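You operate a simulated robot arm through the tools that you are given. There is no shell and no other tool.

The job below is to be done with a simulated robot arm. You get a single attempt, and the scene is never put back.

TASK
Level off the small glass bowl of oats and tip it into the red bowl.
Fine: use the green bar over the white tray; bar and small bowl go back where they were. Set down upright: green bar.

Only the result counts: the job must be done as asked and must still hold three seconds after the hand-in. Knocking over, shifting, dropping, spilling or breaking anything else fails it.

THE ROBOT
A 6-joint arm with a two-finger parallel gripper, fixed in place. Base frame: the origin is on the floor under the middle of its stand, x ahead of it, y to its left, z up. Lengths are in m, angles in rad, forces in N, time in s.
With the tool pointing down near the work surface it reaches from about 0.32 to 0.7 m from the base axis. Its first joint turns from -2.897 to 2.897 rad. Payload 4.1 kg.
The tool frame sits at the grasp point between the pads (the TCP): z along the fingers, y along the line on which they close. The tips reach 0.023 m beyond it. The gripper opens to 0.094 m. The fingers are 0.038 m wide and 0.01 m thick; the gripper's body (0.054 by 0.096 m) begins 0.039 m behind the TCP.
Orientation is told as [roll, pitch, yaw] about the base's x, y, z axes, in that order, counted from this pose: with the fingers straight down and closing along the base's y, the tool's x points along the base's -x, its y along +y and its z along -z.

THE INTERFACE
- The arm moves only by the tool send_rows. Its argument "motion" is a list of rows, each a list of 7 numbers: the finger opening in m, from 0 to 0.094, then the shift along the tool's x, y, z in m, then the turn, a rotation vector about the tool's x, y, z in rad. In form: [[claw, x, y, z, wx, wy, wz], ...]. A call has 1 to 20 rows; each row is the pose to reach, as a shift and turn from the pose commanded when the call began, along the tool's axes at that moment. A row lasts 0.2 s, in which the tool goes at most 0.05 m and 0.15 rad; a call with a longer step from one row to the next is refused whole, and so is a gripper value outside its range. A pose out of reach is approached as far as the arm can. The call stops where the force on the tool passes 40 N (or 10 N more than at its start, if that is more) or the arm is blocked; 0.2 s more then pass. Each finger travels about 0.045 m/s and halts on what it meets, pressing with about 45 N; the grip force reading is that of the motor and also rises with nothing between the fingers. The clock runs only during rows and for 0.2 s after the last one: add rows that repeat a pose to give the fingers time. It gives the time, the measured TCP pose, the force on the tool (base axes), the opening and the grip force at its end, in the units of the frame above (readings bear some noise), with the torque about the TCP (base axes, N m) and any sound that the robot's microphone picked up, and new pictures: "views" is both (left out), scene, wrist or none.
- Cameras (640 x 400 px; columns grow to the right, rows downward): "scene" is fixed at [0.0517, 0.6453, 1.6309]; the picture's right is [-0.92, -0.40, 0.00], its down [-0.38, 0.85, -0.37] and it looks along [0.15, -0.33, -0.93] (base axes); focal length 244 px, centre (320, 200). "wrist" rides on the gripper at [0.086, 0.016, -0.074] in the tool frame; the picture's right is [-0.18, 0.98, 0.00], its down [-0.58, -0.11, -0.81] and it looks along [-0.79, -0.15, 0.59] (tool axes); focal length 243 px, centre (320, 200). There is no depth. A picture from a camera that has moved, and an enlarged one, comes with that camera's place and axes in the base frame and with its lens. The place of the scene camera against the robot may be out by one fixed shift of up to 0.012 m in any direction.
- move_column(by): slides the trunk up (or, below 0, down) by that many m; the arm rides with it, the base frame stays. It gives what a move gives, with no picture.
- zoom(camera, box): a new picture of the part [left, top, right, bottom] of that camera's present view, enlarged. The clock stands still meanwhile.
- job_done(): hands the job in; it is judged then, once.

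Nothing tells you positions but the pictures and the camera data. Unless the task says otherwise, let go and move clear before handing in.

The tools are called after "Emit:" by a JSON object that holds its "fn" and its "kwargs". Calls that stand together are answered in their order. send_rows: Moves the arm, as the interface text tells. Its arguments: {"type":"object","properties":{"motion":{"type":"array","items":{"type":"array","items":{"type":"number"}}},"views":{"type":"string","enum":["both","scene","wrist","none"]}},"required":["motion"]} The other tools are called the same way: move_column (by) moves the trunk up or down; zoom (camera, box) takes an enlarged picture of a part of a camera's view; job_done () hands the job in.

At the start:

```text
time_s: 0.0
position: [0.165, 0.3236, 1.2734]
tool_rot: [-0.001, 0.001, 0.0]
contact_force: [-0.3, -0.8, 0.5]
torque: [-0.02, 0.0, 0.02]
width: 0.0937
gripper_force: 0.0
trunk travel left (down, up): [-0.5, 0.09]
```

scene: 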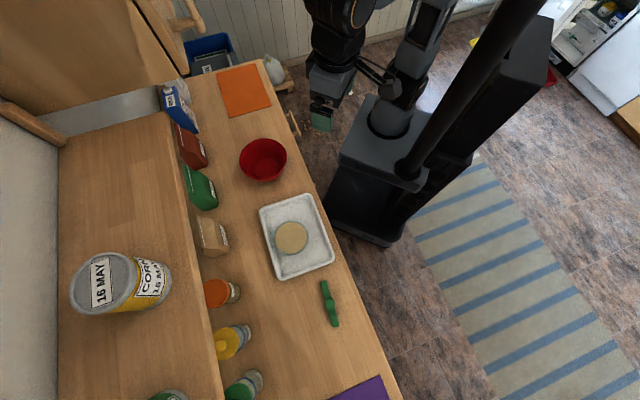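
wrist: 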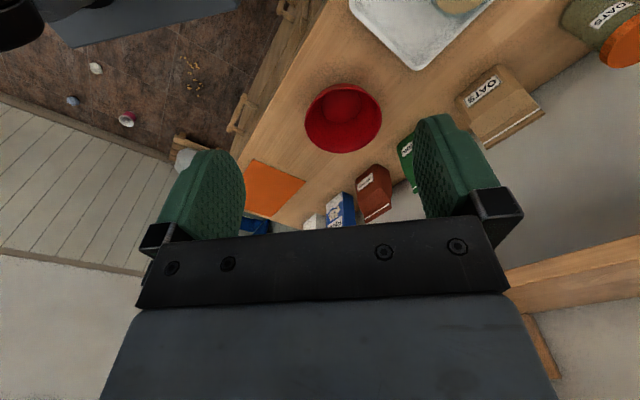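

I see a counter with a red bowl, a white tray holding a round bowl of oats, and a green bar beside the tray. I'll zoom in on these before moving anything.

Emit:
{"fn": "zoom", "kwargs": {"camera": "scene", "box": [240, 180, 360, 340]}}

Emit:
{"fn": "zoom", "kwargs": {"camera": "scene", "box": [220, 120, 320, 200]}}

Emit:
{"fn": "zoom", "kwargs": {"camera": "wrist", "box": [280, 0, 640, 220]}}

```text
2.50 times, centred on (300, 260) of scene
camera zoom: at [0.0517, 0.6453, 1.6309], right [-0.92, -0.4, 0.0], down [-0.38, 0.85, -0.37], along [0.15, -0.33, -0.93], focal length 610 px, centre (370, 50)
```

zoom: 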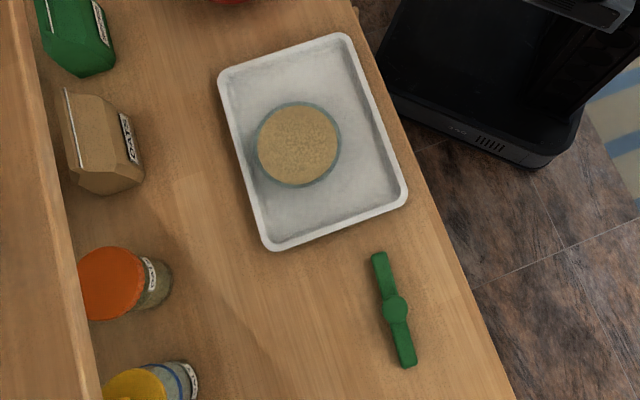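

```text
5.00 times, centred on (270, 160) of scene
camera zoom: at [0.0517, 0.6453, 1.6309], right [-0.92, -0.4, 0.0], down [-0.38, 0.85, -0.37], along [0.15, -0.33, -0.93], focal length 1220 px, centre (570, 400)
```

zoom: 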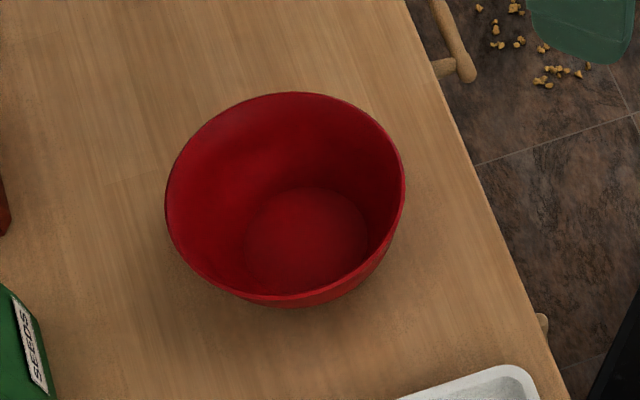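

```text
1.78 times, centred on (460, 110) of wrist
camera zoom: at [0.0779, 0.3415, 1.3488], right [0.18, 0.98, 0.0], down [0.58, -0.11, 0.81], along [0.79, -0.15, -0.59], focal length 431 px, centre (71, 360)
```

zoom: 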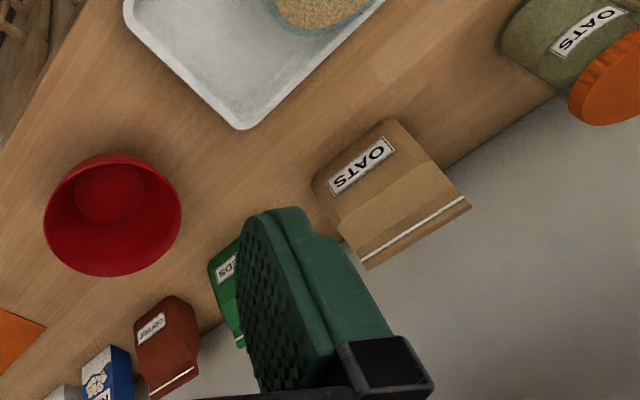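

The counter looks to be about 0.84 m high, with the small bowl near (0.20, 0.53), the green bar near (0.02, 0.655) and the red bowl near (0.41, 0.33). I'll turn the wrist to face the tray and come part way down for a closer look.

Emit:
{"fn": "send_rows", "kwargs": {"motion": [[0.094, 0.002, 0.007, 0.013, 0, 0, -0.133], [0.094, 0.004, 0.014, 0.026, 0, 0, -0.266], [0.094, 0.006, 0.021, 0.04, 0, 0, -0.4], [0.094, 0.008, 0.028, 0.053, 0, 0, -0.533], [0.094, 0.009, 0.035, 0.066, 0, 0, -0.667], [0.094, 0.011, 0.042, 0.08, 0, 0, -0.8], [0.094, 0.013, 0.05, 0.093, 0, 0, -0.933], [0.094, 0.015, 0.058, 0.107, 0, 0, -1.067], [0.094, 0.015, 0.066, 0.12, 0, 0, -1.2]]}}

```text
time_s: 2.0
position: [0.1499, 0.3899, 1.1534]
tool_rot: [-0.001, 0.001, 1.202]
contact_force: [0.2, 0.3, -0.7]
torque: [-0.01, 0.0, -0.02]
width: 0.094
gripper_force: 0.0
trunk travel left (down, up): [-0.5, 0.09]
camera wrist: at [0.1031, 0.3163, 1.229], right [-0.85, 0.53, 0.0], down [0.31, 0.5, 0.81], along [0.42, 0.69, -0.59], focal length 243 px, centre (320, 200)
```

scene: 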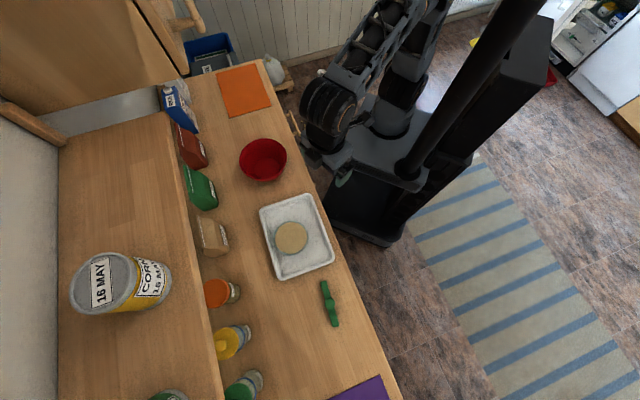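
wrist: 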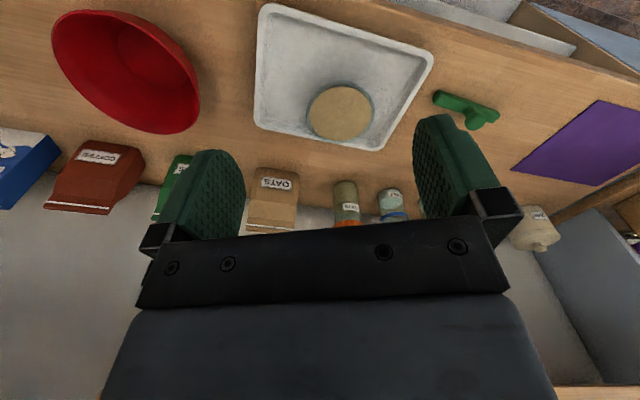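

Emit:
{"fn": "zoom", "kwargs": {"camera": "wrist", "box": [240, 0, 440, 160]}}

Emit:
{"fn": "zoom", "kwargs": {"camera": "wrist", "box": [400, 60, 520, 156]}}

```text
2.50 times, centred on (340, 80) of wrist
camera zoom: at [0.1031, 0.3163, 1.229], right [-0.85, 0.53, 0.0], down [0.31, 0.5, 0.81], along [0.42, 0.69, -0.59], focal length 606 px, centre (270, 500)
```

zoom: 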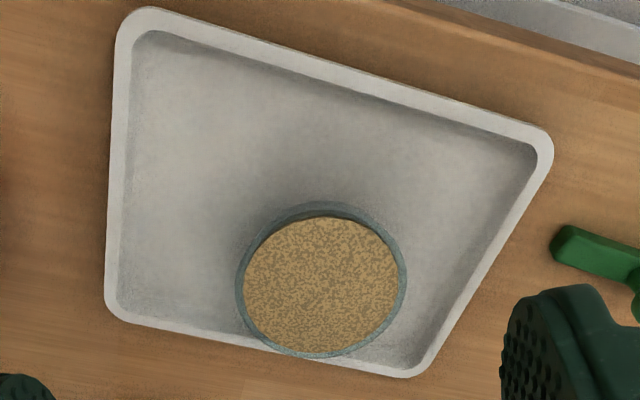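

```text
4.17 times, centred on (460, 108) of wrist
camera zoom: at [0.1031, 0.3163, 1.229], right [-0.85, 0.53, 0.0], down [0.31, 0.5, 0.81], along [0.42, 0.69, -0.59], focal length 1011 px, centre (-263, 583)
```

zoom: 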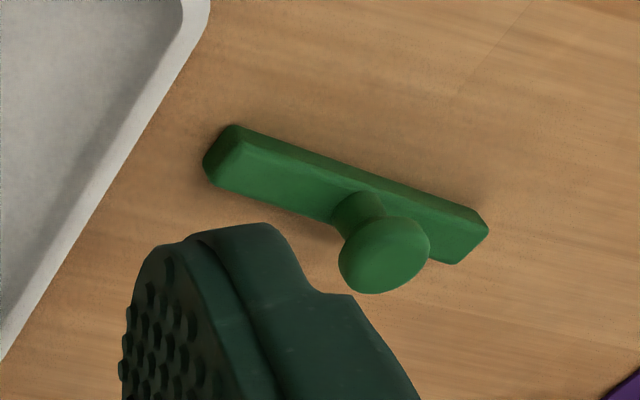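

The bar is flat with a knob on a stem, and the oats are heaped in a glass bowl about 0.10 m wide standing in the tray. I'll lower the camera to get a more side-on view of the bowl's shape.

Emit:
{"fn": "send_rows", "kwargs": {"motion": [[0.094, 0.005, 0, 0.04, 0, 0, 0], [0.094, 0.01, 0, 0.08, 0, 0, 0], [0.094, 0.015, 0, 0.12, 0, 0, 0], [0.094, 0.018, 0, 0.16, 0, 0, 0]]}}

```text
time_s: 3.0
position: [0.1435, 0.3719, 0.994]
tool_rot: [0.0, 0.001, 1.201]
contact_force: [-0.3, 0.1, 0.1]
torque: [-0.01, -0.03, 0.01]
width: 0.0938
gripper_force: 0.1
trunk travel left (down, up): [-0.5, 0.09]
camera wrist: at [0.0955, 0.2984, 1.0686], right [-0.85, 0.53, 0.0], down [0.31, 0.5, 0.81], along [0.43, 0.69, -0.59], focal length 243 px, centre (320, 200)
```

scene: 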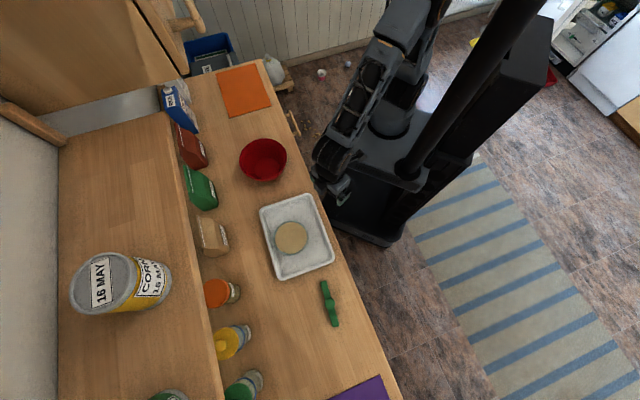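
wrist: 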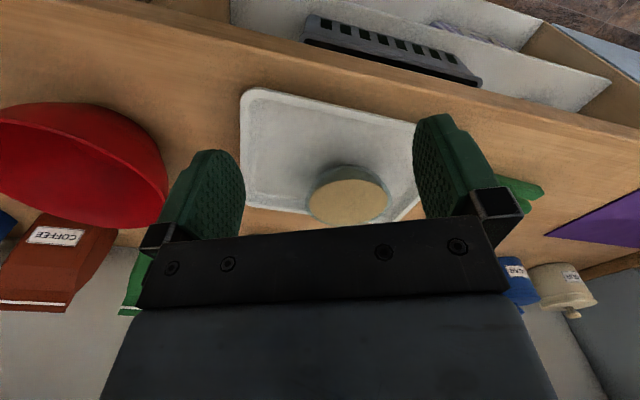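

Emit:
{"fn": "zoom", "kwargs": {"camera": "wrist", "box": [230, 80, 430, 240]}}

Emit:
{"fn": "zoom", "kwargs": {"camera": "wrist", "box": [290, 150, 410, 240]}}

```text
2.50 times, centred on (330, 160) of wrist
camera zoom: at [0.0955, 0.2984, 1.0686], right [-0.85, 0.53, 0.0], down [0.31, 0.5, 0.81], along [0.43, 0.69, -0.59], focal length 606 px, centre (295, 300)
```

zoom: 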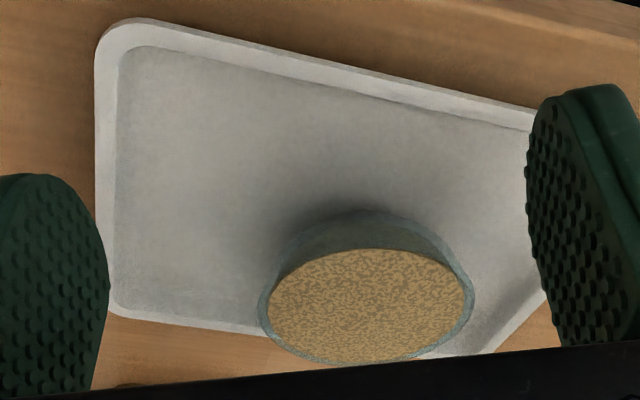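

```text
4.44 times, centred on (350, 195) of wrist
camera zoom: at [0.0955, 0.2984, 1.0686], right [-0.85, 0.53, 0.0], down [0.31, 0.5, 0.81], along [0.43, 0.69, -0.59], focal length 1078 px, centre (187, 222)
```

zoom: 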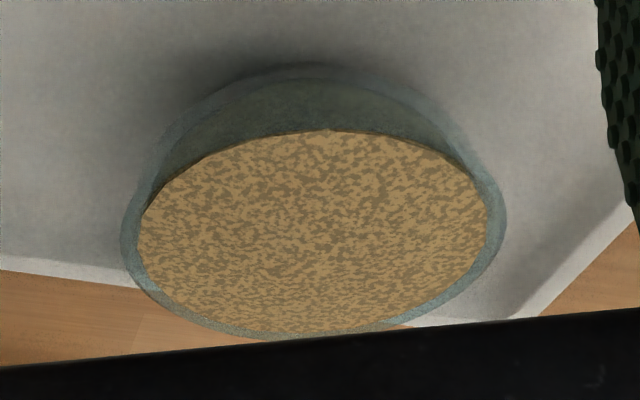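

The bowl's rim centre is at about (0.193, 0.524, 0.895) and its outer diameter is about 0.106 m, so it is too wide to grip across. Next I'll look closely at the green bar.

Emit:
{"fn": "send_rows", "kwargs": {"motion": [[0.094, -0.0172, 0.0374, 0, 0, 0, -0.07], [0.094, -0.0345, 0.0749, 0, 0, 0, -0.14], [0.094, -0.0517, 0.1123, 0, 0, 0, -0.21], [0.094, -0.069, 0.1498, 0, 0, 0, -0.28], [0.094, -0.0862, 0.1872, 0, 0, 0, -0.35]], "views": "wrist"}}

```text
time_s: 4.2
position: [-0.0002, 0.5212, 0.9932]
tool_rot: [0.001, -0.002, 1.55]
contact_force: [1.0, -0.4, 0.3]
torque: [-0.02, 0.03, 0.02]
width: 0.0939
gripper_force: 0.0
trunk travel left (down, up): [-0.5, 0.09]
camera wrist: at [-0.019, 0.4371, 1.0689], right [-0.98, 0.2, 0.0], down [0.12, 0.58, 0.81], along [0.16, 0.79, -0.59], focal length 243 px, centre (320, 200)
```

wrist: 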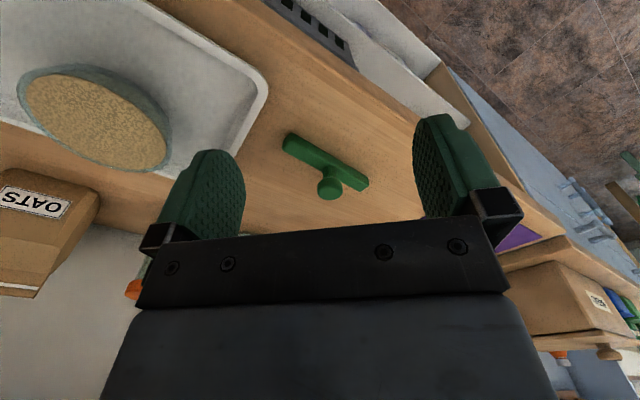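

Emit:
{"fn": "zoom", "kwargs": {"camera": "wrist", "box": [270, 110, 390, 210]}}

Emit:
{"fn": "zoom", "kwargs": {"camera": "wrist", "box": [0, 40, 200, 190]}}

```text
4.00 times, centred on (330, 160) of wrist
camera zoom: at [-0.019, 0.4371, 1.0689], right [-0.98, 0.2, 0.0], down [0.12, 0.58, 0.81], along [0.16, 0.79, -0.59], focal length 970 px, centre (280, 360)
```

zoom: 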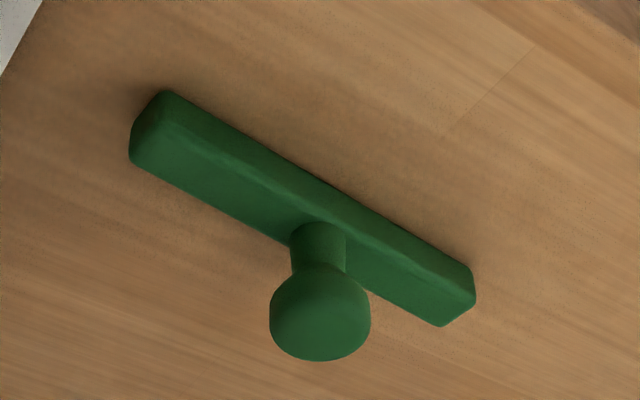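

```text
2.67 times, centred on (100, 115) of wrist
camera zoom: at [-0.019, 0.4371, 1.0689], right [-0.98, 0.2, 0.0], down [0.12, 0.58, 0.81], along [0.16, 0.79, -0.59], focal length 647 px, centre (907, 427)
```

zoom: 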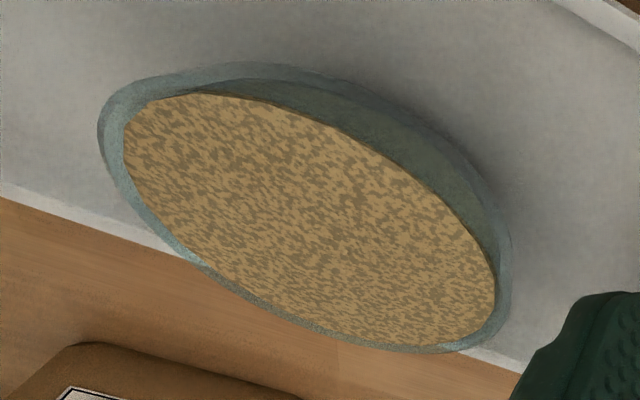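

The bar's knob is at about (0.014, 0.669, 0.878), with the bar lying along roughly 130° in the base frame. I'll move above the knob so that the fingers close across the bar, and check the alignment from there.

Emit:
{"fn": "send_rows", "kwargs": {"motion": [[0.094, -0.03, -0.0023, 0.0, 0, 0, -0.144], [0.094, -0.06, -0.0046, 0.008, 0, 0, -0.289], [0.094, -0.09, -0.007, 0.016, 0, 0, -0.434], [0.094, -0.12, -0.0093, 0.024, 0, 0, -0.579], [0.094, -0.1481, -0.0116, 0.033, 0, 0, -0.724], [0.094, -0.1481, -0.0116, 0.033, 0, 0, -0.724]], "views": "both"}}

```text
time_s: 5.6
position: [0.0174, 0.6458, 0.9748]
tool_rot: [-0.002, 0.002, 2.276]
contact_force: [0.0, -0.6, 0.1]
torque: [0.0, 0.01, 0.02]
width: 0.0941
gripper_force: 0.0
out of reach, approached as far as the arm can: row 5, 6
trunk travel left (down, up): [-0.5, 0.09]
camera wrist: at [0.0601, 0.571, 1.0496], right [-0.87, -0.5, 0.0], down [-0.29, 0.51, 0.81], along [-0.4, 0.7, -0.59], focal length 243 px, centre (320, 200)
```

scene: 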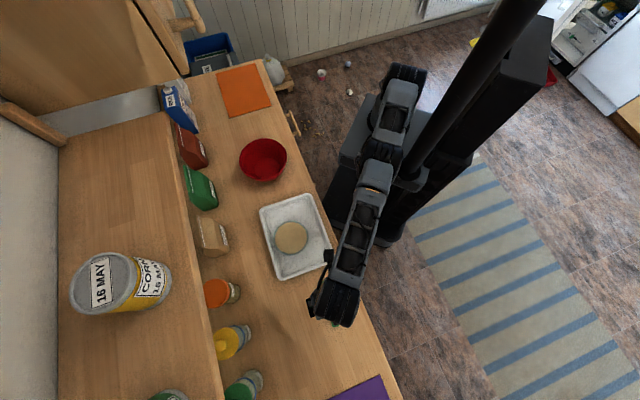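
wrist: 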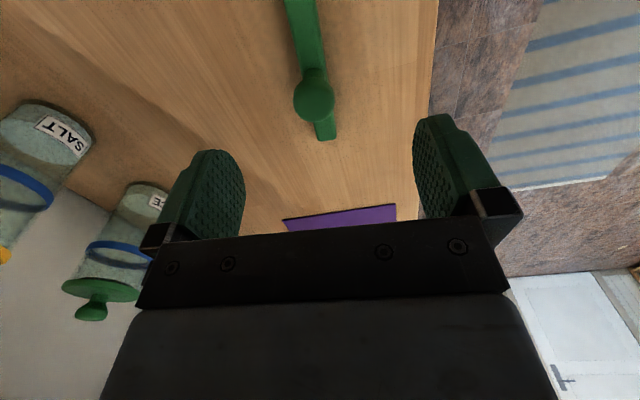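

At this trunk height the arm runs out of reach over the bar. I'll lift and retract, then lower the trunk to get more reach.

Emit:
{"fn": "send_rows", "kwargs": {"motion": [[0.094, 0.013, 0.015, -0.033, 0, 0, 0], [0.094, 0.026, 0.03, -0.066, 0, 0, 0], [0.094, 0.039, 0.045, -0.099, 0, 0, 0], [0.094, 0.053, 0.06, -0.132, 0, 0, 0], [0.094, 0.066, 0.075, -0.165, 0, 0, 0], [0.094, 0.08, 0.091, -0.2, 0, 0, 0], [0.094, 0.08, 0.091, -0.23, 0, 0, 0]], "views": "none"}}

Emit:
{"fn": "move_column", "kwargs": {"by": -0.15}}

```text
time_s: 7.2
position: [-0.0011, 0.5246, 1.2048]
tool_rot: [0.001, 0.001, 2.275]
contact_force: [0.5, -0.2, -0.3]
torque: [-0.01, 0.01, 0.0]
width: 0.0944
gripper_force: 0.2
trunk travel left (down, up): [-0.5, 0.09]
```

```text
time_s: 8.9
position: [-0.0006, 0.5245, 1.0524]
tool_rot: [-0.002, 0.0, 2.274]
contact_force: [-0.1, 0.3, 0.1]
torque: [0.04, 0.0, 0.02]
width: 0.094
gripper_force: 0.1
trunk travel left (down, up): [-0.35, 0.24]
```

Emit:
{"fn": "send_rows", "kwargs": {"motion": [[0.094, -0.025, -0.0263, 0.023, 0, 0, 0], [0.094, -0.05, -0.0526, 0.046, 0, 0, 0], [0.094, -0.075, -0.079, 0.069, 0, 0, 0], [0.094, -0.1002, -0.1053, 0.092, 0, 0, 0], [0.094, -0.1002, -0.1053, 0.092, 0, 0, 0]], "views": "both"}}

```text
time_s: 10.2
position: [0.0183, 0.6177, 0.9532]
tool_rot: [0.0, 0.001, 2.274]
contact_force: [1.6, -1.0, 0.4]
torque: [0.01, 0.02, -0.02]
width: 0.0941
gripper_force: 0.1
out of reach, approached as far as the arm can: row 2, 3, 4, 5
trunk travel left (down, up): [-0.35, 0.24]
camera wrist: at [0.0601, 0.5413, 1.0279], right [-0.87, -0.5, 0.0], down [-0.29, 0.51, 0.81], along [-0.4, 0.7, -0.59], focal length 243 px, centre (320, 200)
```

scene: 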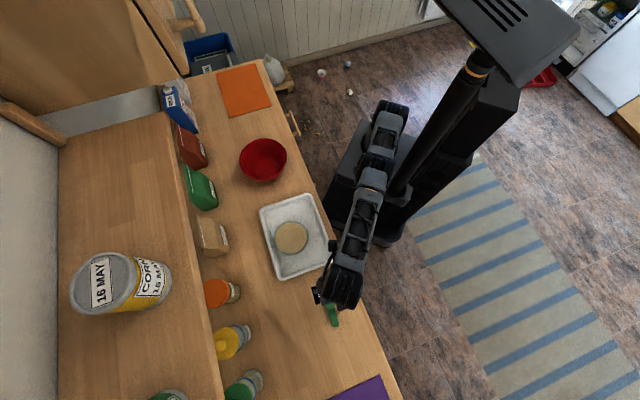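
wrist: 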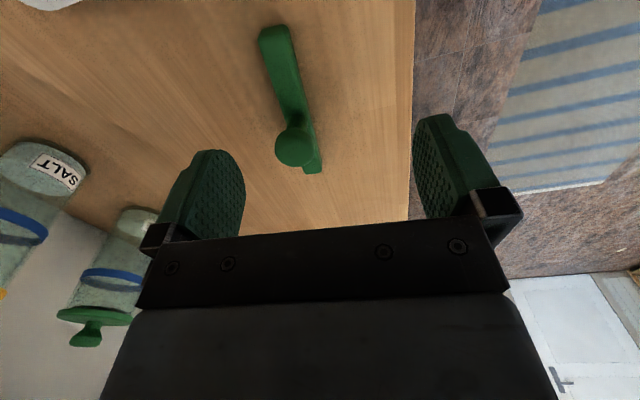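

Lowering the trunk reduced the reach, so it needs to go up instead. I'll raise it and come over the bar again.

Emit:
{"fn": "move_column", "kwargs": {"by": 0.22}}

```text
time_s: 12.5
position: [0.0179, 0.6181, 1.1716]
tool_rot: [0.001, 0.0, 2.275]
contact_force: [0.9, 0.2, -0.3]
torque: [-0.03, 0.02, 0.01]
width: 0.0939
gripper_force: 0.1
trunk travel left (down, up): [-0.57, 0.02]
```

Emit:
{"fn": "send_rows", "kwargs": {"motion": [[0.094, 0, 0, 0.045, 0, 0, 0], [0.094, 0, 0, 0.09, 0, 0, 0], [0.094, 0, 0, 0.135, 0, 0, 0], [0.094, -0.0137, -0.01, 0.165, 0, 0, 0], [0.094, -0.0274, -0.02, 0.19, 0, 0, 0], [0.094, -0.0411, -0.0304, 0.212, 0, 0, 0], [0.094, -0.0411, -0.0304, 0.212, 0, 0, 0]], "views": "both"}}

```text
time_s: 14.1
position: [0.0157, 0.6504, 0.9605]
tool_rot: [0.0, 0.0, 2.275]
contact_force: [0.4, 0.3, 0.4]
torque: [0.03, -0.01, -0.02]
width: 0.0936
gripper_force: 0.0
out of reach, approached as far as the arm can: row 6, 7
trunk travel left (down, up): [-0.57, 0.02]
camera wrist: at [0.0582, 0.5756, 1.036], right [-0.87, -0.49, 0.0], down [-0.29, 0.51, 0.81], along [-0.4, 0.7, -0.59], focal length 243 px, centre (320, 200)
```

scene: 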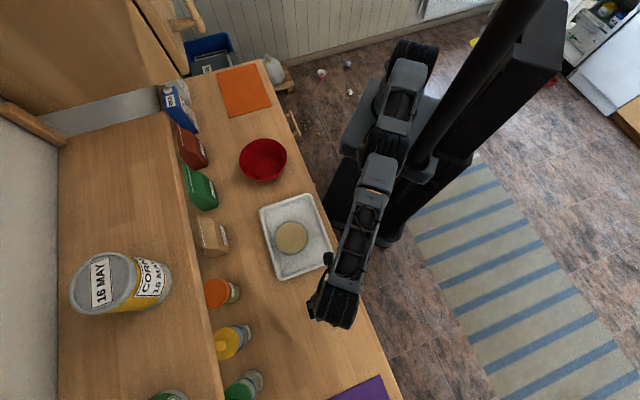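
wrist: 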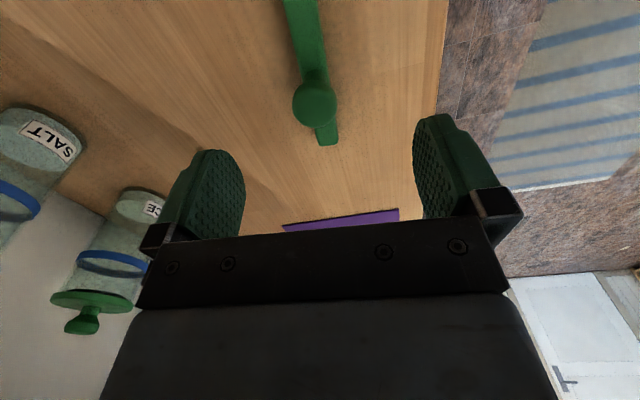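

Emit:
{"fn": "send_rows", "kwargs": {"motion": [[0.094, 0, 0, 0, 0, 0, 0.145], [0.094, 0, 0, 0, 0, 0, 0.29], [0.094, 0, 0, 0, 0, 0, 0.435], [0.094, 0, 0, 0, 0, 0, 0.58], [0.094, 0, 0, 0, 0, 0, 0.725], [0.094, -0.0152, -0.013, 0, 0, 0, 0.725], [0.094, -0.0228, -0.0195, 0, 0, 0, 0.725], [0.094, -0.0228, -0.0195, 0, 0, 0, 0.725]], "views": "wrist"}}

```text
time_s: 15.9
position: [0.0156, 0.6509, 0.9609]
tool_rot: [0.0, 0.001, 1.548]
contact_force: [0.4, -0.3, -0.6]
torque: [0.02, 0.0, 0.03]
width: 0.094
gripper_force: 0.1
out of reach, approached as far as the arm can: row 6, 7, 8
trunk travel left (down, up): [-0.57, 0.02]
camera wrist: at [-0.0031, 0.5661, 1.0363], right [-0.98, 0.21, 0.0], down [0.12, 0.58, 0.81], along [0.17, 0.79, -0.59], focal length 243 px, centre (320, 200)
```

wrist: 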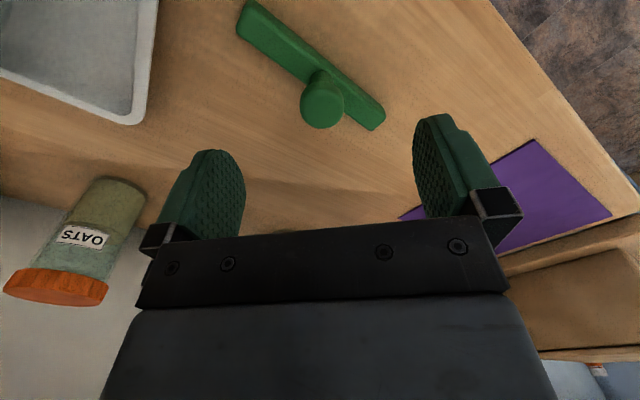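

Emit:
{"fn": "zoom", "kwargs": {"camera": "wrist", "box": [220, 0, 400, 140]}}

```text
2.86 times, centred on (310, 70) of wrist
camera zoom: at [-0.0031, 0.5661, 1.0363], right [-0.98, 0.21, 0.0], down [0.12, 0.58, 0.81], along [0.17, 0.79, -0.59], focal length 693 px, centre (349, 571)
```

zoom: 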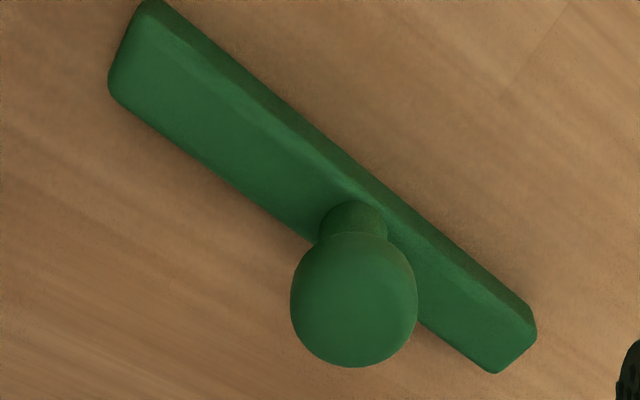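

The knob is a small ball centred near (0.015, 0.659, 0.886), just past the straight-down reach. A slight outward tilt of the tool will cover the gap, so I'll rise, turn across the bar, tilt and reset the trunk.

Emit:
{"fn": "send_rows", "kwargs": {"motion": [[0.094, 0.003, 0, -0.02, 0, 0, -0.15], [0.094, 0.006, 0, -0.04, 0, 0, -0.3], [0.094, 0.009, 0, -0.06, 0, 0, -0.45], [0.094, 0.011, 0, -0.08, 0, 0, -0.6], [0.094, 0.011, 0, -0.1, 0, 0, -0.749]], "views": "none"}}

Emit:
{"fn": "send_rows", "kwargs": {"motion": [[0.094, 0, 0, 0, 0, -0.075, 0], [0.094, 0, 0, 0, 0, -0.15, 0]], "views": "none"}}

Emit:
{"fn": "move_column", "kwargs": {"by": -0.07}}

```text
time_s: 17.1
position: [0.017, 0.6393, 1.0597]
tool_rot: [-0.002, -0.003, 2.3]
contact_force: [-0.4, 0.3, 1.2]
torque: [-0.01, -0.01, 0.01]
width: 0.0938
gripper_force: 0.0
trunk travel left (down, up): [-0.57, 0.02]
```

```text
time_s: 17.7
position: [0.0174, 0.6405, 1.0608]
tool_rot: [0.001, -0.15, 2.3]
contact_force: [-0.3, -0.4, 0.2]
torque: [-0.05, 0.03, 0.02]
width: 0.0941
gripper_force: 0.1
trunk travel left (down, up): [-0.57, 0.02]
```

```text
time_s: 18.8
position: [0.0169, 0.6394, 0.9905]
tool_rot: [-0.001, -0.15, 2.297]
contact_force: [-0.1, 0.2, -1.3]
torque: [0.01, 0.03, 0.01]
width: 0.0939
gripper_force: 0.0
trunk travel left (down, up): [-0.5, 0.09]
```

Emit:
{"fn": "send_rows", "kwargs": {"motion": [[0.094, 0, 0, 0, 0, 0, 0]], "views": "wrist"}}

Emit:
{"fn": "zoom", "kwargs": {"camera": "wrist", "box": [240, 0, 420, 140]}}

```text
time_s: 19.2
position: [0.0161, 0.6394, 0.9905]
tool_rot: [0.001, -0.151, 2.296]
contact_force: [0.0, -0.5, 0.2]
torque: [0.0, 0.01, 0.0]
width: 0.0942
gripper_force: 0.1
trunk travel left (down, up): [-0.5, 0.09]
camera wrist: at [0.0675, 0.558, 1.0517], right [-0.86, -0.52, 0.03], down [-0.22, 0.41, 0.88], along [-0.47, 0.75, -0.47], focal length 243 px, centre (320, 200)
```

wrist: 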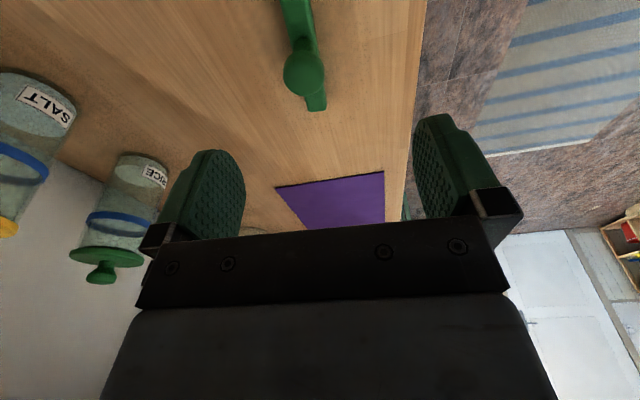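

```text
2.86 times, centred on (330, 70) of wrist
camera zoom: at [0.0675, 0.558, 1.0517], right [-0.86, -0.52, 0.03], down [-0.22, 0.41, 0.88], along [-0.47, 0.75, -0.47], focal length 693 px, centre (291, 571)
```

zoom: 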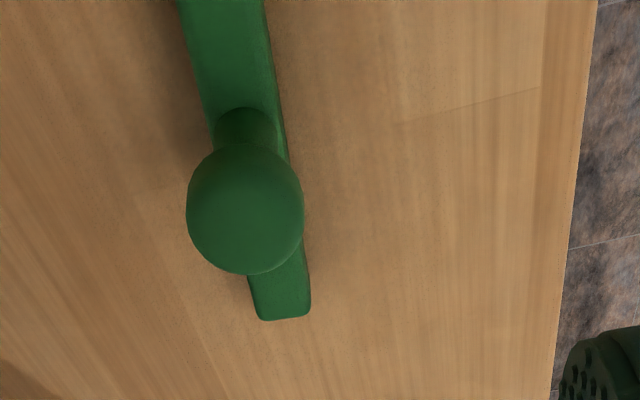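

Emit:
{"fn": "send_rows", "kwargs": {"motion": [[0.094, 0, -0.0058, 0.02, 0, 0, 0], [0.094, 0.0002, -0.0116, 0.05, 0, 0, 0], [0.094, 0.0004, -0.0116, 0.075, 0, 0, 0], [0.094, 0.0005, -0.0116, 0.0856, 0, 0, 0], [0.094, 0.0005, -0.0116, 0.0856, 0, 0, 0]], "views": "wrist"}}

Emit:
{"fn": "zoom", "kwargs": {"camera": "wrist", "box": [200, 0, 440, 200]}}

```text
time_s: 20.4
position: [0.0174, 0.6565, 0.906]
tool_rot: [0.001, -0.149, 2.299]
contact_force: [0.1, -0.1, 0.0]
torque: [0.0, 0.0, 0.0]
width: 0.0941
gripper_force: 0.1
trunk travel left (down, up): [-0.5, 0.09]
camera wrist: at [0.0689, 0.575, 0.9664], right [-0.86, -0.52, 0.03], down [-0.22, 0.41, 0.88], along [-0.47, 0.75, -0.47], focal length 243 px, centre (320, 200)
```

wrist: 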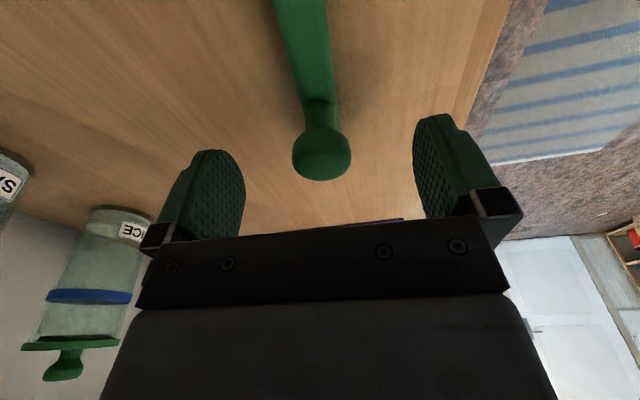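

```text
2.00 times, centred on (320, 100) of wrist
camera zoom: at [0.0689, 0.575, 0.9664], right [-0.86, -0.52, 0.03], down [-0.22, 0.41, 0.88], along [-0.47, 0.75, -0.47], focal length 485 px, centre (320, 400)
```

zoom: 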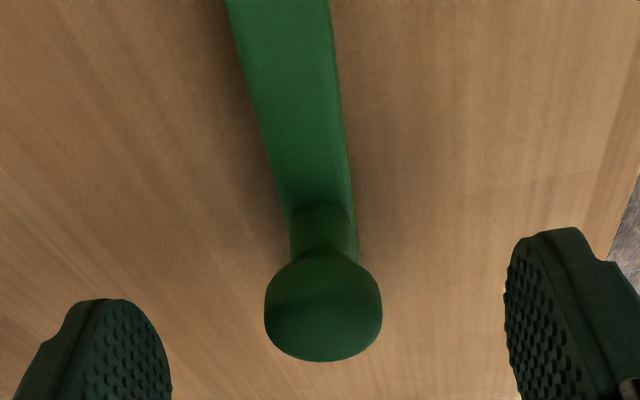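

The knob is centred between the fingers and 0.02 m below the grasp point, so I'll descend that far and close on it.

Emit:
{"fn": "send_rows", "kwargs": {"motion": [[0.094, 0, 0.001, 0.01, 0, 0, 0], [0.094, 0.0005, 0.001, 0.02, 0, 0, 0], [0.094, 0.0005, 0.001, 0.02, 0, 0, 0]], "views": "wrist"}}

Emit:
{"fn": "zoom", "kwargs": {"camera": "wrist", "box": [200, 50, 440, 250]}}

```text
time_s: 21.2
position: [0.0156, 0.6575, 0.8865]
tool_rot: [-0.001, -0.15, 2.299]
contact_force: [0.5, -0.1, -0.1]
torque: [0.01, 0.01, 0.0]
width: 0.0941
gripper_force: 0.1
trunk travel left (down, up): [-0.5, 0.09]
camera wrist: at [0.0659, 0.5762, 0.9469], right [-0.86, -0.52, 0.03], down [-0.22, 0.41, 0.88], along [-0.47, 0.75, -0.47], focal length 243 px, centre (320, 200)
```

wrist: 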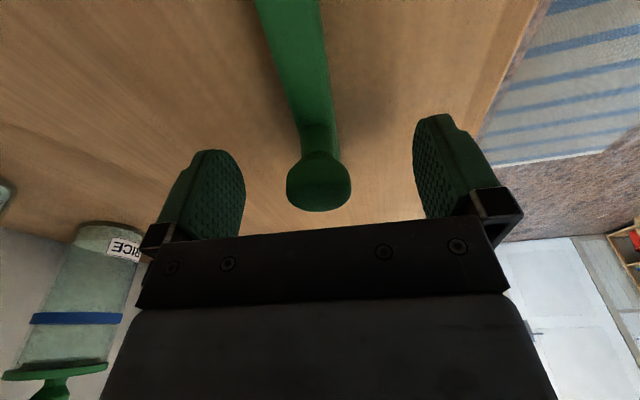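

```text
2.00 times, centred on (320, 150) of wrist
camera zoom: at [0.0659, 0.5762, 0.9469], right [-0.86, -0.52, 0.03], down [-0.22, 0.41, 0.88], along [-0.47, 0.75, -0.47], focal length 485 px, centre (320, 300)
```

zoom: 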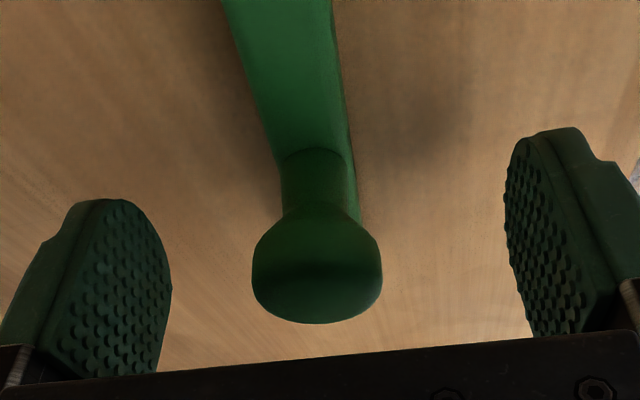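

Emit:
{"fn": "send_rows", "kwargs": {"motion": [[0.07, 0, -0.0004, 0, 0, 0, 0], [0.05, 0, -0.0004, 0, 0, 0, 0], [0.035, 0, -0.0004, 0, 0, 0, 0], [0.02, 0, -0.0004, 0, 0, 0, 0], [0.02, 0, -0.0004, 0, 0, 0, 0], [0.02, 0, -0.0004, 0, 0, 0, 0]], "views": "wrist"}}

Emit:
{"fn": "zoom", "kwargs": {"camera": "wrist", "box": [200, 50, 440, 250]}}

```text
time_s: 22.6
position: [0.0153, 0.6587, 0.8861]
tool_rot: [0.0, -0.15, 2.296]
contact_force: [-0.7, 0.0, -0.3]
torque: [0.0, -0.02, -0.01]
width: 0.028
gripper_force: 45.1
trunk travel left (down, up): [-0.5, 0.09]
camera wrist: at [0.0662, 0.5764, 0.947], right [-0.86, -0.52, 0.03], down [-0.22, 0.41, 0.88], along [-0.47, 0.75, -0.47], focal length 243 px, centre (320, 200)
```

wrist: 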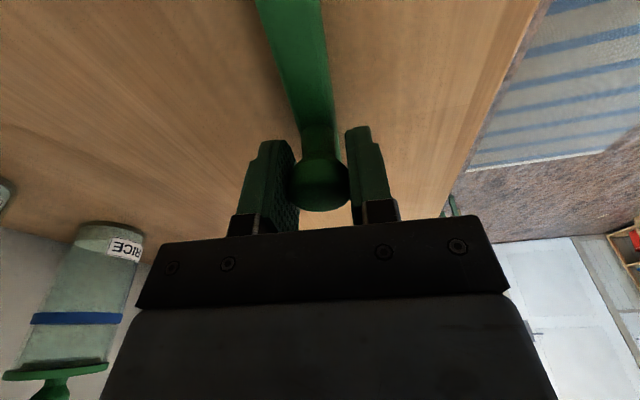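

```text
2.00 times, centred on (320, 150) of wrist
camera zoom: at [0.0662, 0.5764, 0.947], right [-0.86, -0.52, 0.03], down [-0.22, 0.41, 0.88], along [-0.47, 0.75, -0.47], focal length 485 px, centre (320, 300)
```

zoom: 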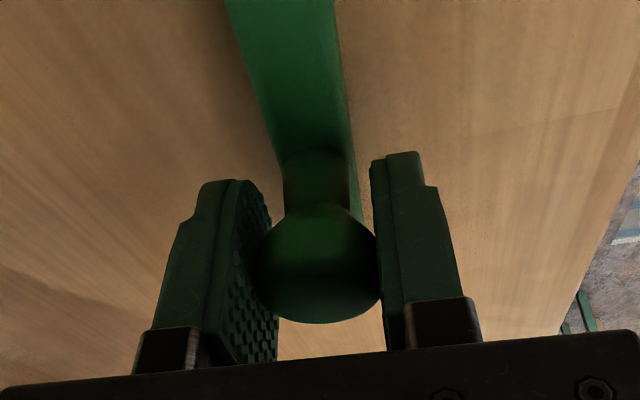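

The knob is gripped (0.028 m, 45 N). I'll lift the bar straight up and check that it hangs level.

Emit:
{"fn": "send_rows", "kwargs": {"motion": [[0.02, -0.0015, 0, -0.0099, 0, 0, 0], [0.02, -0.0045, 0, -0.0297, 0, 0, 0], [0.02, -0.009, 0, -0.0593, 0, 0, 0], [0.02, -0.0149, 0, -0.0989, 0, 0, 0], [0.02, -0.0179, 0, -0.1187, 0, 0, 0]], "views": "both"}}

Emit:
{"fn": "zoom", "kwargs": {"camera": "wrist", "box": [200, 0, 440, 250]}}

```text
time_s: 23.8
position: [0.0142, 0.6566, 1.0065]
tool_rot: [0.0, -0.148, 2.298]
contact_force: [-0.5, 0.5, -0.5]
torque: [0.0, 0.0, 0.0]
width: 0.0202
gripper_force: 0.0
trunk travel left (down, up): [-0.5, 0.09]
camera wrist: at [0.0652, 0.5744, 1.068], right [-0.86, -0.52, 0.03], down [-0.22, 0.41, 0.88], along [-0.47, 0.75, -0.47], focal length 243 px, centre (320, 200)
```

scene: 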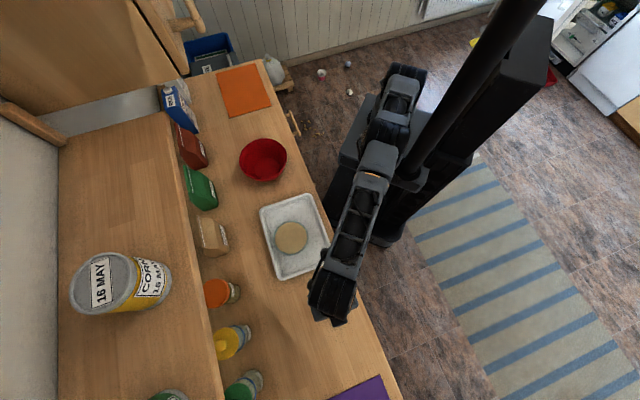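
wrist: 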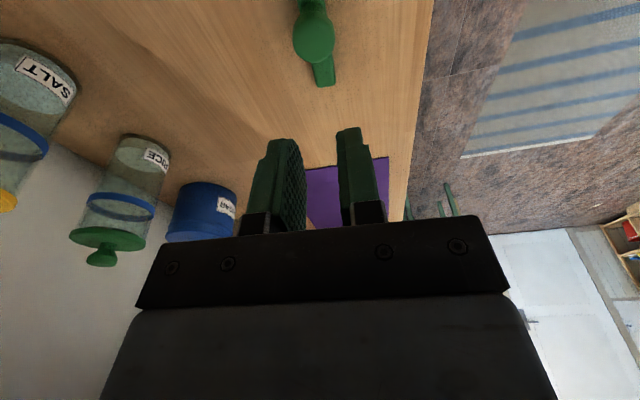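

```text
1.60 times, centred on (320, 125) of wrist
camera zoom: at [0.0652, 0.5744, 1.068], right [-0.86, -0.52, 0.03], down [-0.22, 0.41, 0.88], along [-0.47, 0.75, -0.47], focal length 388 px, centre (320, 320)
```

zoom: 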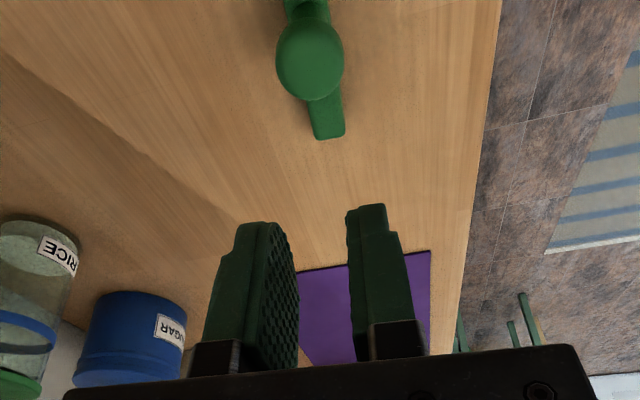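

The fingers slid off the knob as they rose; the bar stayed upright in its place and nothing else moved. I'll reopen, go down again with the knob deeper between the fingers, and lift in small steps.

Emit:
{"fn": "send_rows", "kwargs": {"motion": [[0.04, 0, 0, 0, 0, 0, 0], [0.06, 0, 0, 0, 0, 0, 0], [0.07, 0, 0, 0, 0, 0, 0], [0.07, 0.006, 0, 0.04, 0, 0, 0], [0.07, 0.0119, 0, 0.079, 0, 0, 0], [0.07, 0.0149, 0, 0.0989, 0, 0, 0], [0.07, 0.0149, 0, 0.0989, 0, 0, 0]], "views": "wrist"}}

Emit:
{"fn": "zoom", "kwargs": {"camera": "wrist", "box": [230, 60, 410, 200]}}

```text
time_s: 25.4
position: [0.0136, 0.6567, 0.9049]
tool_rot: [0.0, -0.15, 2.297]
contact_force: [0.8, -0.8, -0.1]
torque: [0.03, -0.02, 0.03]
width: 0.07
gripper_force: 0.1
trunk travel left (down, up): [-0.5, 0.09]
camera wrist: at [0.0649, 0.5753, 0.9662], right [-0.86, -0.52, 0.03], down [-0.22, 0.41, 0.88], along [-0.47, 0.75, -0.47], focal length 243 px, centre (320, 200)
```

wrist: 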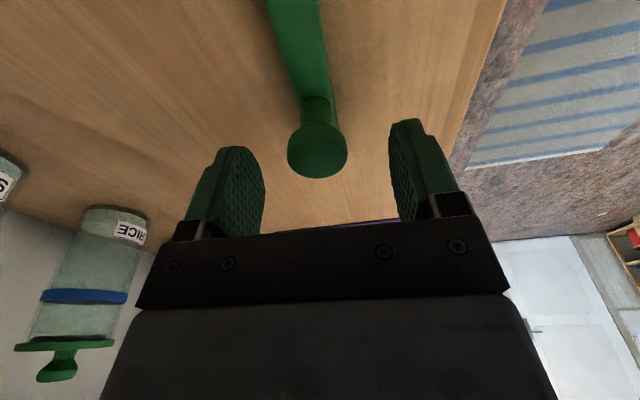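

```text
2.86 times, centred on (320, 130) of wrist
camera zoom: at [0.0649, 0.5753, 0.9662], right [-0.86, -0.52, 0.03], down [-0.22, 0.41, 0.88], along [-0.47, 0.75, -0.47], focal length 693 px, centre (320, 400)
```

zoom: 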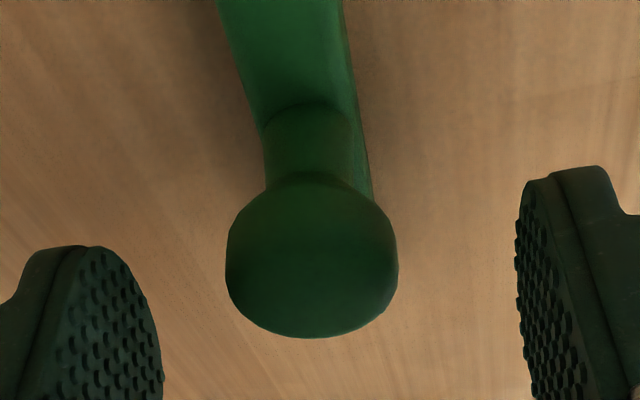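

Emit:
{"fn": "send_rows", "kwargs": {"motion": [[0.07, 0.002, 0, 0.014, 0, 0, 0], [0.07, 0.003, 0, 0.0275, 0, 0, 0], [0.05, 0.003, 0, 0.0275, 0, 0, 0], [0.035, 0.003, 0, 0.0275, 0, 0, 0], [0.02, 0.003, 0, 0.0275, 0, 0, 0], [0.01, 0.003, 0, 0.0275, 0, 0, 0], [0.0, 0.003, 0, 0.0275, 0, 0, 0], [0.0, 0.003, 0, 0.0275, 0, 0, 0]], "views": "wrist"}}

Emit:
{"fn": "zoom", "kwargs": {"camera": "wrist", "box": [220, 90, 420, 240]}}

```text
time_s: 27.2
position: [0.0122, 0.6578, 0.8781]
tool_rot: [-0.001, -0.151, 2.298]
contact_force: [0.2, -0.5, -0.3]
torque: [0.0, 0.01, 0.02]
width: 0.0279
gripper_force: 44.8
trunk travel left (down, up): [-0.5, 0.09]
camera wrist: at [0.0641, 0.5763, 0.9393], right [-0.86, -0.52, 0.03], down [-0.22, 0.41, 0.88], along [-0.47, 0.75, -0.47], focal length 243 px, centre (320, 200)
```

wrist: 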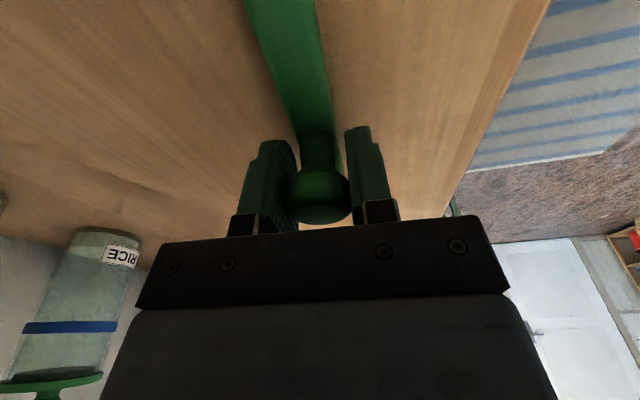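

```text
2.67 times, centred on (320, 165) of wrist
camera zoom: at [0.0641, 0.5763, 0.9393], right [-0.86, -0.52, 0.03], down [-0.22, 0.41, 0.88], along [-0.47, 0.75, -0.47], focal length 647 px, centre (320, 293)
```

zoom: 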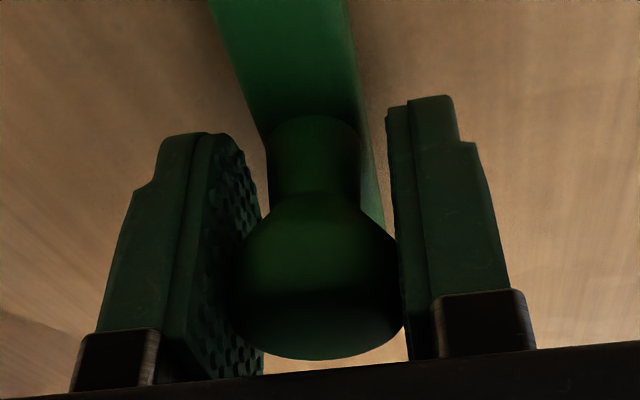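

Emit:
{"fn": "send_rows", "kwargs": {"motion": [[0.0, -0.0003, 0, -0.002, 0, 0, 0], [0.0, -0.0006, 0, -0.004, 0, 0, 0], [0.0, -0.0009, 0, -0.006, 0, 0, 0]], "views": "wrist"}}

Emit:
{"fn": "zoom", "kwargs": {"camera": "wrist", "box": [220, 90, 420, 240]}}

```text
time_s: 28.0
position: [0.0129, 0.6587, 0.8831]
tool_rot: [-0.001, -0.149, 2.297]
contact_force: [0.1, 0.0, -1.0]
torque: [0.0, -0.03, -0.04]
width: 0.0279
gripper_force: 44.9
trunk travel left (down, up): [-0.5, 0.09]
camera wrist: at [0.0643, 0.5767, 0.9452], right [-0.86, -0.52, 0.03], down [-0.22, 0.41, 0.88], along [-0.47, 0.75, -0.47], focal length 243 px, centre (320, 200)
```

wrist: 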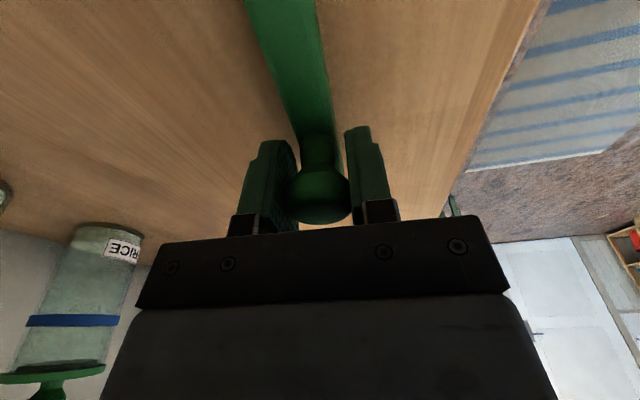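

```text
2.67 times, centred on (320, 165) of wrist
camera zoom: at [0.0643, 0.5767, 0.9452], right [-0.86, -0.52, 0.03], down [-0.22, 0.41, 0.88], along [-0.47, 0.75, -0.47], focal length 647 px, centre (320, 293)
```

zoom: 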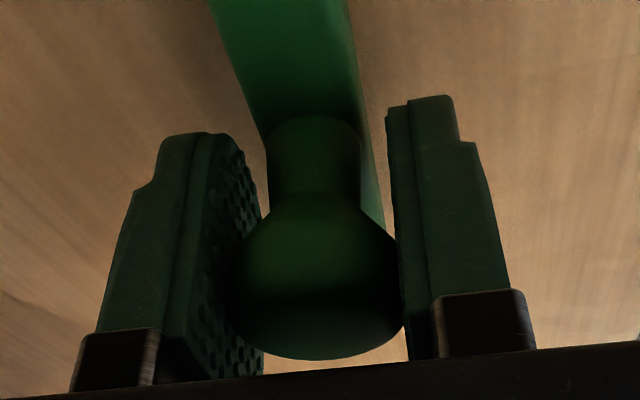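

The bar is now rising with the gripper. I'll keep lifting slowly.

Emit:
{"fn": "send_rows", "kwargs": {"motion": [[0.0, -0.0012, 0, -0.008, 0, 0, 0], [0.0, -0.0027, 0, -0.018, 0, 0, 0], [0.0, -0.0042, 0, -0.028, 0, 0, 0], [0.0, -0.0057, 0, -0.038, 0, 0, 0], [0.0, -0.0073, 0, -0.048, 0, 0, 0], [0.0, -0.0088, 0, -0.058, 0, 0, 0], [0.0, -0.0103, 0, -0.068, 0, 0, 0], [0.0, -0.0118, 0, -0.078, 0, 0, 0]], "views": "both"}}

Emit:
{"fn": "zoom", "kwargs": {"camera": "wrist", "box": [180, 0, 460, 240]}}

```text
time_s: 29.8
position: [0.0145, 0.6584, 0.9638]
tool_rot: [-0.001, -0.151, 2.299]
contact_force: [-0.5, -0.6, -0.7]
torque: [0.01, 0.02, -0.01]
width: 0.0281
gripper_force: 45.1
trunk travel left (down, up): [-0.5, 0.09]
camera wrist: at [0.0656, 0.5772, 1.0252], right [-0.86, -0.52, 0.03], down [-0.22, 0.41, 0.88], along [-0.47, 0.75, -0.47], focal length 243 px, centre (320, 200)
```

scene: 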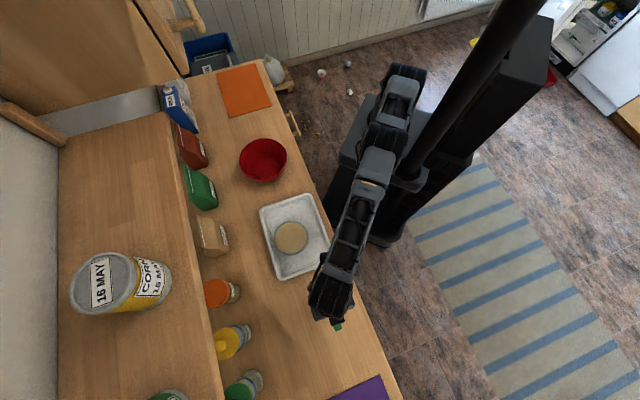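
wrist: 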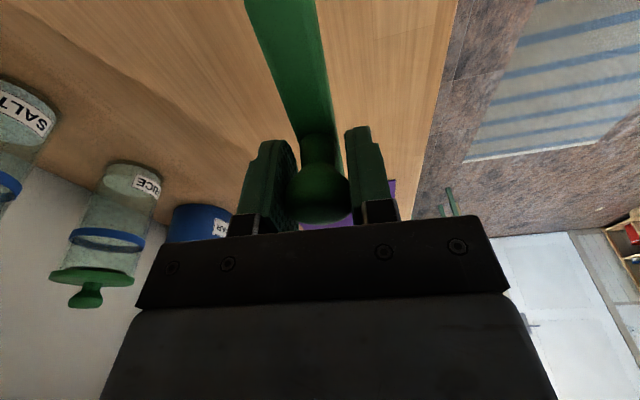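

```text
1.67 times, centred on (320, 120) of wrist
camera zoom: at [0.0656, 0.5772, 1.0252], right [-0.86, -0.52, 0.03], down [-0.22, 0.41, 0.88], along [-0.47, 0.75, -0.47], focal length 404 px, centre (320, 333)
```

zoom: 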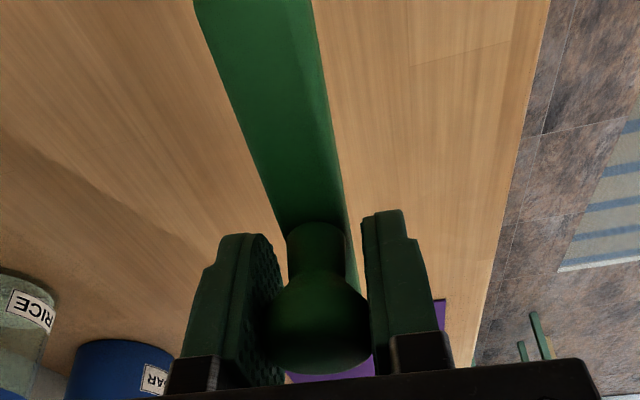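

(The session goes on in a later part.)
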